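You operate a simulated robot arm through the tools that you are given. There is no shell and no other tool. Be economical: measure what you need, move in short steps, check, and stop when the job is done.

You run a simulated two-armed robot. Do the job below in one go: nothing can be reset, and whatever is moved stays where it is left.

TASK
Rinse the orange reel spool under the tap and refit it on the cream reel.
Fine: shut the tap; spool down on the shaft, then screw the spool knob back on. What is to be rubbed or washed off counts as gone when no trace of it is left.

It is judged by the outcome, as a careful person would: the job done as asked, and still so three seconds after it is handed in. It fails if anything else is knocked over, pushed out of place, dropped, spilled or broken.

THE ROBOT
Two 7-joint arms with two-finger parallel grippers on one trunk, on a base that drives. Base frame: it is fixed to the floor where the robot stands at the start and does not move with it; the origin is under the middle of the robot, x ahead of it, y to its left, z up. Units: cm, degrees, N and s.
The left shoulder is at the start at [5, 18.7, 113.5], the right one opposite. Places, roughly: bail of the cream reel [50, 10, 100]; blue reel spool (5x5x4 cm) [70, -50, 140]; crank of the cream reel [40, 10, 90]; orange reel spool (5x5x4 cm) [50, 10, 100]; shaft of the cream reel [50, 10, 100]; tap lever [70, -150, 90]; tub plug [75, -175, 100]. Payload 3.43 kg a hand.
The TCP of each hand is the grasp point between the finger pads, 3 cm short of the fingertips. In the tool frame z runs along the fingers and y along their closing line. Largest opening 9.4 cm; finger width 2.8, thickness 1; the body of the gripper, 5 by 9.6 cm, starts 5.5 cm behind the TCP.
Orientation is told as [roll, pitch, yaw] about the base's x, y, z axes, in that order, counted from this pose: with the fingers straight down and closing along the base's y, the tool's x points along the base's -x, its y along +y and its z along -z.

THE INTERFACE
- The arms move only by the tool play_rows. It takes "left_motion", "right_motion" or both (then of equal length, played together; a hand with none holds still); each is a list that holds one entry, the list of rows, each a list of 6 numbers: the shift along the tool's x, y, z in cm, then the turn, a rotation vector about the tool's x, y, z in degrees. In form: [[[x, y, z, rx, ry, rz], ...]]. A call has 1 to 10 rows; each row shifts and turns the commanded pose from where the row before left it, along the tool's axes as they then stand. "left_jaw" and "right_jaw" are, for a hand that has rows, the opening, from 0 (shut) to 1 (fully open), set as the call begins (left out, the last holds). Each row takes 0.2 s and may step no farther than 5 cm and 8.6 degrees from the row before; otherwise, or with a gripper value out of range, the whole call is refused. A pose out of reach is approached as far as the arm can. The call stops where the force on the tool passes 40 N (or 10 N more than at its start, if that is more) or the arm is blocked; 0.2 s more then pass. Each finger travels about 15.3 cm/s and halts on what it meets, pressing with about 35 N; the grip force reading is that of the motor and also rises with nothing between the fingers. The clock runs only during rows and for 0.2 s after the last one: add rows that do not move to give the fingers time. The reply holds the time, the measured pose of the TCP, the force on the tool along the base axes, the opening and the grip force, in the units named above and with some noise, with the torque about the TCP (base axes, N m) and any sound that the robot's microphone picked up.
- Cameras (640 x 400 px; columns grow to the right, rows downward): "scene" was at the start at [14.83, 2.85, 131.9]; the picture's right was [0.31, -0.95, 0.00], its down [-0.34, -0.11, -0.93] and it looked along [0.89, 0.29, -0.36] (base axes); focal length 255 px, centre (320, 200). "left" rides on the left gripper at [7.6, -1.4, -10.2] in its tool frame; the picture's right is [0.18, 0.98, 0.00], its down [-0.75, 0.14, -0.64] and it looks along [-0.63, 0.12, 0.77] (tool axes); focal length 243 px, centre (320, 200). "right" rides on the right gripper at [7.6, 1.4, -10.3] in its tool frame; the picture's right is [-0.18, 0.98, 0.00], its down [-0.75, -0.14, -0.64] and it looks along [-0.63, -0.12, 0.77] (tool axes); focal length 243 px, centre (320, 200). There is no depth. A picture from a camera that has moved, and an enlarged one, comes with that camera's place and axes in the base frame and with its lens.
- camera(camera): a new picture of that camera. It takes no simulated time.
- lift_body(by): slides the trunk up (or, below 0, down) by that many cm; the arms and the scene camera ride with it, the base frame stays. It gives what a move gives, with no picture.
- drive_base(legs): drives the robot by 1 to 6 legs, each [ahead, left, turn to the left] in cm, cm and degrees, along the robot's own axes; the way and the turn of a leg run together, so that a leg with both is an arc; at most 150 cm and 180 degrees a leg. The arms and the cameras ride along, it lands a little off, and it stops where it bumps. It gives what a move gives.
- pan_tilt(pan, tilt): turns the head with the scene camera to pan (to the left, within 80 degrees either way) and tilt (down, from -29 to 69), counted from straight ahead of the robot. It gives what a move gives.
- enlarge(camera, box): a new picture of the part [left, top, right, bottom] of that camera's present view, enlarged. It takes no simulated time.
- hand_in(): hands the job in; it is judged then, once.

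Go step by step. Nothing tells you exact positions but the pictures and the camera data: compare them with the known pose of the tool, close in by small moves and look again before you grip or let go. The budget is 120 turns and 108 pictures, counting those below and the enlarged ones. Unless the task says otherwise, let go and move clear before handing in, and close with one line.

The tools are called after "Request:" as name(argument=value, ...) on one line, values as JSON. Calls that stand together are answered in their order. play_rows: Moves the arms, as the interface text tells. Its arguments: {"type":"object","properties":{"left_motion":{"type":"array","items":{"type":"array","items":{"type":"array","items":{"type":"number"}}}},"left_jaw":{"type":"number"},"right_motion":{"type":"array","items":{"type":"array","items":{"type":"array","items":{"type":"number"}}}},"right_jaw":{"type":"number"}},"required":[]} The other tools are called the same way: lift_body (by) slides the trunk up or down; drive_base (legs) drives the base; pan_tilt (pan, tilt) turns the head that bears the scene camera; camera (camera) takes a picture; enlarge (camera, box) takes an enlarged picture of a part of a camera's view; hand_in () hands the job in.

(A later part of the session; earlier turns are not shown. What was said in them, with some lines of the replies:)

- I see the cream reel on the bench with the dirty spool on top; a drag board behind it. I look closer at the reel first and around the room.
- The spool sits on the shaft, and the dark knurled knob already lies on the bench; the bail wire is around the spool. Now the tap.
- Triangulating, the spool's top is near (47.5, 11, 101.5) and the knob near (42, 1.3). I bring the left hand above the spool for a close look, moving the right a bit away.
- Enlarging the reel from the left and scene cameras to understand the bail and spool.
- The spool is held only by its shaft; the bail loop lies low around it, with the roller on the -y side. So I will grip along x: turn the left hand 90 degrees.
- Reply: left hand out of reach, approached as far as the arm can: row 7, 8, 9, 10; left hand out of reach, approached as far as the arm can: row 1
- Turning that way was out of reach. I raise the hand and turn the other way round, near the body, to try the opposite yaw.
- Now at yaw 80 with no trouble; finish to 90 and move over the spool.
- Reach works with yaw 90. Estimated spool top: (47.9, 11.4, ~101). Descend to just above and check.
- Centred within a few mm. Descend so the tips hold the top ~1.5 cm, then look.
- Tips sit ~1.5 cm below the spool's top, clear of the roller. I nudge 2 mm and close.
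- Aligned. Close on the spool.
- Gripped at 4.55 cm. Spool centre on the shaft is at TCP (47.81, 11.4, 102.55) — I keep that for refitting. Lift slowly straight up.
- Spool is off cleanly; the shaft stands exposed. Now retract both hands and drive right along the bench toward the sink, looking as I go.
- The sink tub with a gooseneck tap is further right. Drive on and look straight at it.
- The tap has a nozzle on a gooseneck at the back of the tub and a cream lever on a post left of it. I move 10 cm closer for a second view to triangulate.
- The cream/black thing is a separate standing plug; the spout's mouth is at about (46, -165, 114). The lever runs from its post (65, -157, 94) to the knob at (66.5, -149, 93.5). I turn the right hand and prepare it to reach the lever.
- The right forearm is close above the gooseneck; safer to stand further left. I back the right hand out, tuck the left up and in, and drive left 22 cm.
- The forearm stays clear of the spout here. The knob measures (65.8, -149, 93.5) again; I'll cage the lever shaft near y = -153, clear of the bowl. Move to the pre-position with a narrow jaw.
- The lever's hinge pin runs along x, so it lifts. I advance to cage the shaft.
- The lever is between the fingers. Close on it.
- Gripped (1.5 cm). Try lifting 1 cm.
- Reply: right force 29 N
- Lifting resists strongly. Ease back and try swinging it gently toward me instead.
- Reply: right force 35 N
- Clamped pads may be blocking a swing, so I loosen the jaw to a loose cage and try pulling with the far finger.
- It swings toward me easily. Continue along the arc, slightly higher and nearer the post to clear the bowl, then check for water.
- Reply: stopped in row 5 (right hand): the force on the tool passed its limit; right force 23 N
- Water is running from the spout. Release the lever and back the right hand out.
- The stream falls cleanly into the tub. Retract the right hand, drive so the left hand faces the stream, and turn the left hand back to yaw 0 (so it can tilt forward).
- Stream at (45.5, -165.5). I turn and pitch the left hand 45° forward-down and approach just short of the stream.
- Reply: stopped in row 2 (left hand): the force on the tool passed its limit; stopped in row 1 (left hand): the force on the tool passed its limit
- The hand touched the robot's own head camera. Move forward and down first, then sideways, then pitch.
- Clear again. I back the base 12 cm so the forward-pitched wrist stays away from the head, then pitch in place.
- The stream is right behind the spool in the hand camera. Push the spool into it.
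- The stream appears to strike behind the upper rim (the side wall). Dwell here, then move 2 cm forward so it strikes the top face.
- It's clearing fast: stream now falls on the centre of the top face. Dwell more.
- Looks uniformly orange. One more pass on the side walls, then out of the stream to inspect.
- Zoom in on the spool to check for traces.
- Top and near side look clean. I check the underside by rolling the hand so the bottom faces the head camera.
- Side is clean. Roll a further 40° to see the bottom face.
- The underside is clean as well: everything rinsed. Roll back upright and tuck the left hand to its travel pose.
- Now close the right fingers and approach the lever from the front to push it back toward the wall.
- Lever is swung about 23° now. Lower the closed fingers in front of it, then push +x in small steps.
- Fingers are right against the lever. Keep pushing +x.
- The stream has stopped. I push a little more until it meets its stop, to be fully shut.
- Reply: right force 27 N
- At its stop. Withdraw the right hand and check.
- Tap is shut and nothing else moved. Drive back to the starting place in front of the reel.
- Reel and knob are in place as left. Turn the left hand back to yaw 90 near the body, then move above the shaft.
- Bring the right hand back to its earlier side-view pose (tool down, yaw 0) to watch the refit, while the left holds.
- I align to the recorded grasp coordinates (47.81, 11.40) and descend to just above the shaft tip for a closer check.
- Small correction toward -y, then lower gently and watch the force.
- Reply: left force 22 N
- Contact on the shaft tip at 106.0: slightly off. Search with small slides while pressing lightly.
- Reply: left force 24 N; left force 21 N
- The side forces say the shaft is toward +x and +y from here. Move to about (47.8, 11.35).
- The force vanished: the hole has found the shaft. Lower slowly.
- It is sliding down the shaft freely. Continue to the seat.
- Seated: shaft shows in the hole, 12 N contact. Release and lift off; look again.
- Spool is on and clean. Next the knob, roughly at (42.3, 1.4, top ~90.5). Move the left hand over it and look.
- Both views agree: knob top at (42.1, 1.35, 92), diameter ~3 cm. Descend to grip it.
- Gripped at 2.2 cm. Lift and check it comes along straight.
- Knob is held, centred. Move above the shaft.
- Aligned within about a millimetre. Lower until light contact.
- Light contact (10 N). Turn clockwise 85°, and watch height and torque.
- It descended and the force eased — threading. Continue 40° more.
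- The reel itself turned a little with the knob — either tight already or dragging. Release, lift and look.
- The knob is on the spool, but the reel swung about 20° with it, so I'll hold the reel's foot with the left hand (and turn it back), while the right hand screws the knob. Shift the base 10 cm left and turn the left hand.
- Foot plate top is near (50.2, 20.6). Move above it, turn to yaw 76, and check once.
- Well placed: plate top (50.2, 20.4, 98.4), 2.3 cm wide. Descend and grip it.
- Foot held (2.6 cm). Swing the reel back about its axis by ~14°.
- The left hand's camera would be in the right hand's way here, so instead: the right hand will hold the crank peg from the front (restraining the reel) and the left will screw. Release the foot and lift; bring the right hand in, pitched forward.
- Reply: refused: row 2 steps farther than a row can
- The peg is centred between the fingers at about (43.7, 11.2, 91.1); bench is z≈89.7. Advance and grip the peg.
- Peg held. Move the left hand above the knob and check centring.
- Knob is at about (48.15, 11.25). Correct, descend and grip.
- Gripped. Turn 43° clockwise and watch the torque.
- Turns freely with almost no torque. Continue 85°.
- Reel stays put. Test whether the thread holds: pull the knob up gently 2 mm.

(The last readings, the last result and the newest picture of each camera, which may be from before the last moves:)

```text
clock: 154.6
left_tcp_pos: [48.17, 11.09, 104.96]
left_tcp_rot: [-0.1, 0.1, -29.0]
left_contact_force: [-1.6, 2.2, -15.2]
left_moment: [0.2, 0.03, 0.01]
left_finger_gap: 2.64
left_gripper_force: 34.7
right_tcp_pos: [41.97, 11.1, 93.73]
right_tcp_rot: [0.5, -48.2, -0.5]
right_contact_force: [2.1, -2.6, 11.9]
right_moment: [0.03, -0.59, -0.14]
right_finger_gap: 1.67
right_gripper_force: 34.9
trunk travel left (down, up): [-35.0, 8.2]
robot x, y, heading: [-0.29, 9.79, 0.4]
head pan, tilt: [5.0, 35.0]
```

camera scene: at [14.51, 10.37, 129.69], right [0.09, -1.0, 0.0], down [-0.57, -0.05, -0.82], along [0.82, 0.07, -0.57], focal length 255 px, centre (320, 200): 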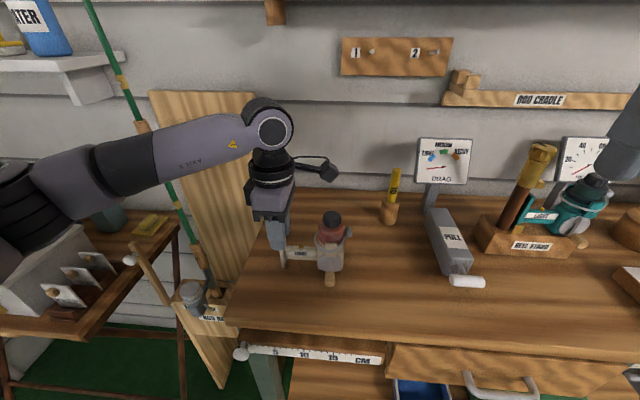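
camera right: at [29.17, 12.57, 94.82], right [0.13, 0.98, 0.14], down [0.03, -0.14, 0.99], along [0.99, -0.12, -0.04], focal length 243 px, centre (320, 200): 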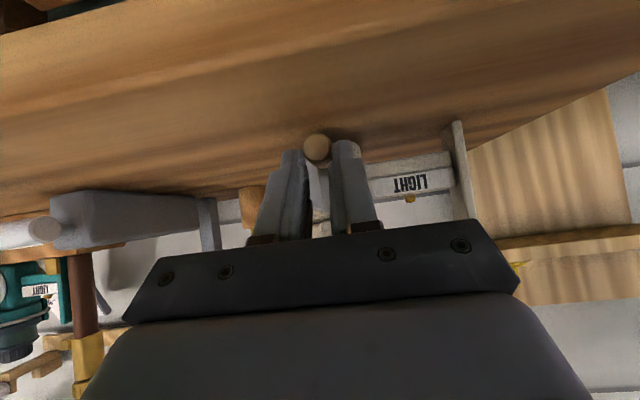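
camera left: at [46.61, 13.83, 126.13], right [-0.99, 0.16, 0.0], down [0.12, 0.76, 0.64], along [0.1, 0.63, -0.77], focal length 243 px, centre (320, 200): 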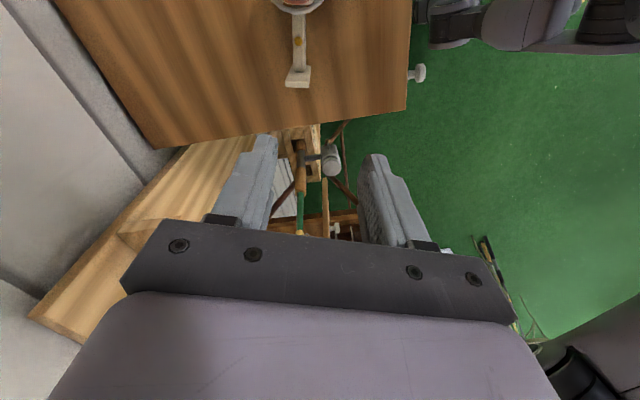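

The thread holds (15 N pull, no lift). Now regrip and keep turning until it tightens: release, rotate back, regrip, turn another ~119°.

Request:
play_rows(left_motion=[[[0, 0, 0.25, 0, 0, 0], [0, 0, 0, 0, 0, 0], [0, 0, -3, 0, 0, 0], [0, 0, 0, 0, 0, -8.5], [0, 0, 0, 0, 0, -8.5], [0, 0, 0, 0, 0, -8.5], [0, 0, 0, 0, 0, -8.5], [0, 0, 0, 0, 0, -8.5], [0, 0, 0, 0, 0, -8.5], [0, 0, 0, 0, 0, -8.5]]], left_jaw=0.45)

Request:
play_rows(left_motion=[[[0, 0, 0, 0, 0, -8.5], [0, 0, 0, 0, 0, -8.5], [0, 0, 0, 0, 0, -8.5], [0, 0, 0, 0, 0, -8.5], [0, 0, 0, 0, 0, -8.5], [0, 0, 0, 0, 0, -8.5], [0, 0, 0, 0, 0, -8.5], [0, 0, 1.5, 0, 0, 0], [0, 0, 1.5, 0, 0, 0], [0, 0, 0, 0, 0, 0]]])

Request:
play_rows(left_motion=[[[0, 0, 0, 0, 0, 0], [0, 0, 0, 0, 0, 0], [0, 0, 0, 0, 0, 0]]], left_jaw=0.1)

Request:
play_rows(left_motion=[[[0, 0, 0, 0, 0, 8.5], [0, 0, 0, 0, 0, 8.5], [0, 0, 0, 0, 0, 8.5], [0, 0, 0, 0, 0, 8.5], [0, 0, 0, 0, 0, 8.5], [0, 0, 0, 0, 0, 8.5], [0, 0, 0, 0, 0, 8.5]]])

Request:
play_rows(left_motion=[[[0, 0, 0, 0, 0, 8.5], [0, 0, 0, 0, 0, 8.5], [0, 0, 0, 0, 0, 8.5], [0, 0, 0, 0, 0, 8.5], [0, 0, 0, 0, 0, 8.5], [0, 0, 0, 0, 0, 8.5], [0, 0, 0, 0, 0, 8.5]]])

```text
clock: 156.8
left_tcp_pos: [48.14, 11.1, 107.83]
left_tcp_rot: [0.1, 0.1, 30.7]
left_contact_force: [-0.5, -0.6, -0.1]
left_moment: [0.02, 0.0, -0.02]
left_finger_gap: 4.28
left_gripper_force: 0.0
right_tcp_pos: [41.88, 11.04, 93.71]
right_tcp_rot: [0.2, -48.0, -0.3]
right_contact_force: [0.4, -0.1, 0.2]
right_moment: [0.01, 0.14, 0.02]
right_finger_gap: 1.65
right_gripper_force: 35.1
trunk travel left (down, up): [-35.0, 8.2]
robot x, y, heading: [-0.04, 9.56, 0.0]
head pan, tilt: [5.0, 35.0]
```

```text
clock: 159.0
left_tcp_pos: [48.03, 11.19, 104.75]
left_tcp_rot: [0.0, 0.1, 90.1]
left_contact_force: [-0.4, -0.3, 0.7]
left_moment: [0.0, 0.0, 0.01]
left_finger_gap: 4.23
left_gripper_force: 0.0
right_tcp_pos: [41.87, 11.3, 93.55]
right_tcp_rot: [0.2, -48.0, -0.4]
right_contact_force: [-0.1, 0.3, -0.2]
right_moment: [-0.03, 0.19, 0.0]
right_finger_gap: 1.63
right_gripper_force: 34.4
trunk travel left (down, up): [-35.0, 8.2]
robot x, y, heading: [-0.44, 9.37, 0.2]
head pan, tilt: [5.0, 35.0]
```

```text
clock: 159.8
left_tcp_pos: [48.12, 11.17, 104.85]
left_tcp_rot: [0.0, 0.0, 90.1]
left_contact_force: [9.6, 1.2, 0.3]
left_moment: [0.05, -0.3, -0.02]
left_finger_gap: 2.63
left_gripper_force: 35.0
right_tcp_pos: [41.83, 11.21, 93.7]
right_tcp_rot: [0.2, -47.9, -0.3]
right_contact_force: [-9.1, -0.6, -0.8]
right_moment: [0.03, -0.49, -0.08]
right_finger_gap: 1.65
right_gripper_force: 35.3
trunk travel left (down, up): [-35.0, 8.2]
robot x, y, heading: [-0.27, 9.76, 0.1]
head pan, tilt: [5.0, 35.0]
```

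```text
clock: 161.4
left_tcp_pos: [48.05, 11.0, 104.97]
left_tcp_rot: [-0.1, 0.1, 30.4]
left_contact_force: [0.7, -2.4, -0.6]
left_moment: [-0.08, -0.18, 0.5]
left_finger_gap: 2.32
left_gripper_force: 34.9
right_tcp_pos: [41.93, 11.13, 93.62]
right_tcp_rot: [0.3, -48.1, -0.5]
right_contact_force: [-1.6, 1.0, 0.2]
right_moment: [0.04, 0.29, -0.29]
right_finger_gap: 1.71
right_gripper_force: 35.5
trunk travel left (down, up): [-35.0, 8.2]
robot x, y, heading: [-0.44, 9.96, 0.5]
head pan, tilt: [5.0, 35.0]
```

```text
clock: 163.0
left_tcp_pos: [48.1, 11.15, 104.76]
left_tcp_rot: [-0.1, 0.0, -29.1]
left_contact_force: [1.3, -5.1, -0.2]
left_moment: [-0.17, 0.0, 0.56]
left_finger_gap: 2.39
left_gripper_force: 34.8
right_tcp_pos: [41.83, 11.04, 93.74]
right_tcp_rot: [0.4, -48.1, -0.4]
right_contact_force: [-2.4, 4.6, 0.8]
right_moment: [-0.03, -0.14, -0.16]
right_finger_gap: 1.7
right_gripper_force: 35.8
trunk travel left (down, up): [-35.0, 8.2]
robot x, y, heading: [-0.36, 9.62, 0.2]
head pan, tilt: [5.0, 35.0]
```

Torque rose to 0.5 N·m: the knob is tight. Release both hands and withdraw.

Request:
play_rows(left_motion=[[[0, 0, 0, 0, 0, 0], [0, 0, 0, 0, 0, 0], [0, 0, -3, 0, 0, 0], [0, 0, -4, 0, 0, 0], [0, 0, -4, 0, 0, 0]]], left_jaw=0.5)

Request:
play_rows(right_motion=[[[0, 0, 0, 0, 0, 0], [0, 0, 0, 0, 0, 0], [0, 0, -3, 0, 0, 0], [0, 0, -3, 0, 0, 0], [0, 0, -4, 0, 0, 0], [0, -2, -4, 0, 0, 0], [-3, -3, 0, 0, 0, 0], [-3, -3, 0, 0, 0, 0]]], right_jaw=0.45)

Request:
play_rows(left_motion=[[[0, 3, -2, 0, 0, 0], [1, 4, 0, 0, 0, 0], [1, 4, 0, 0, 0, 0]]])

Request:
enlarge(camera="scene", box=[270, 170, 390, 300])

```text
clock: 164.2
left_tcp_pos: [48.1, 11.11, 116.0]
left_tcp_rot: [-0.1, 0.0, -29.0]
left_contact_force: [-0.7, 0.8, -0.9]
left_moment: [0.04, -0.01, 0.01]
left_finger_gap: 4.71
left_gripper_force: 0.1
right_tcp_pos: [41.71, 11.06, 93.58]
right_tcp_rot: [0.2, -48.0, -0.4]
right_contact_force: [0.1, 0.1, 0.9]
right_moment: [0.05, 0.19, 0.0]
right_finger_gap: 1.68
right_gripper_force: 35.3
trunk travel left (down, up): [-35.0, 8.2]
robot x, y, heading: [0.06, 9.42, 0.2]
head pan, tilt: [5.0, 35.0]
```

```text
clock: 166.0
left_tcp_pos: [48.17, 11.13, 115.88]
left_tcp_rot: [0.1, 0.0, -29.0]
left_contact_force: [-0.2, -0.3, -0.4]
left_moment: [0.0, 0.0, -0.01]
left_finger_gap: 4.71
left_gripper_force: 0.1
right_tcp_pos: [35.42, 3.0, 107.56]
right_tcp_rot: [0.3, -48.0, -0.3]
right_contact_force: [-0.2, -0.2, -1.2]
right_moment: [0.0, -0.03, 0.01]
right_finger_gap: 4.2
right_gripper_force: 0.2
trunk travel left (down, up): [-35.0, 8.2]
robot x, y, heading: [-0.39, 9.7, 0.4]
head pan, tilt: [5.0, 35.0]
```

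```text
clock: 166.8
left_tcp_pos: [51.65, 21.77, 117.89]
left_tcp_rot: [0.0, 0.0, -28.9]
left_contact_force: [-0.6, -0.5, -0.8]
left_moment: [-0.02, 0.01, 0.02]
left_finger_gap: 4.71
left_gripper_force: 0.1
right_tcp_pos: [35.36, 3.09, 107.46]
right_tcp_rot: [0.2, -48.0, -0.4]
right_contact_force: [0.2, -1.0, -0.3]
right_moment: [-0.01, -0.01, -0.02]
right_finger_gap: 4.22
right_gripper_force: 0.1
trunk travel left (down, up): [-35.0, 8.2]
robot x, y, heading: [-0.49, 9.39, 0.2]
head pan, tilt: [5.0, 35.0]
```

```text
3.08 times, centred on (330, 235) of scene
camera zoom: at [14.48, 10.42, 129.69], right [0.09, -1.0, 0.0], down [-0.57, -0.05, -0.82], along [0.82, 0.07, -0.57], focal length 786 px, centre (289, 92)
```

zoom: 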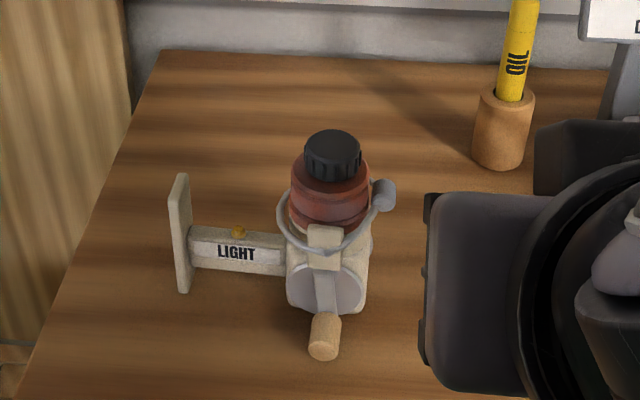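

Spool, knob and reel all look right. One tight look to confirm the knob sits flush.

Request:
enlarge(camera="scene", box=[305, 200, 360, 255])

Request:
play_rows(right_motion=[[[0, -4, -2, 0, 0, 0], [0, -4, -2, 0, 0, 0], [0, -4, -2, 0, 0, 0]]])

```text
7.27 times, centred on (332, 228) of scene
camera zoom: at [14.48, 10.42, 129.69], right [0.09, -1.0, 0.0], down [-0.57, -0.05, -0.82], along [0.82, 0.07, -0.57], focal length 1857 px, centre (229, 0)
```

zoom: 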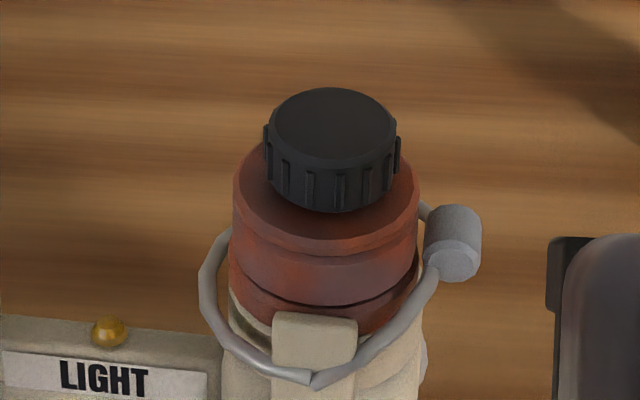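

```text
clock: 167.6
left_tcp_pos: [51.74, 21.58, 117.95]
left_tcp_rot: [0.0, 0.0, -28.9]
left_contact_force: [0.0, 0.1, -0.5]
left_moment: [0.0, 0.01, -0.03]
left_finger_gap: 4.71
left_gripper_force: 0.0
right_tcp_pos: [34.01, -6.68, 113.97]
right_tcp_rot: [0.2, -47.9, -0.4]
right_contact_force: [-0.1, 0.2, 0.2]
right_moment: [0.01, -0.03, 0.01]
right_finger_gap: 4.19
right_gripper_force: 0.1
right hand out of reach, approached as far as the arm can: row 2, 3
trunk travel left (down, up): [-35.0, 8.2]
robot x, y, heading: [-0.11, 9.73, 0.4]
head pan, tilt: [5.0, 35.0]
```

The knob sits flush on the clean, seated spool, the tap is shut, and both hands are clear. I hand in.

Request:
hand_in()

```text
The job is handed in.
```

I rinsed the orange spool until no trace of the dirt was visible, shut the tap, put the spool back on the reel's shaft and screwed the knob on tight; the reel swung about 15–20° on the bench during the first tightening, and I turned it back to roughly where it was.
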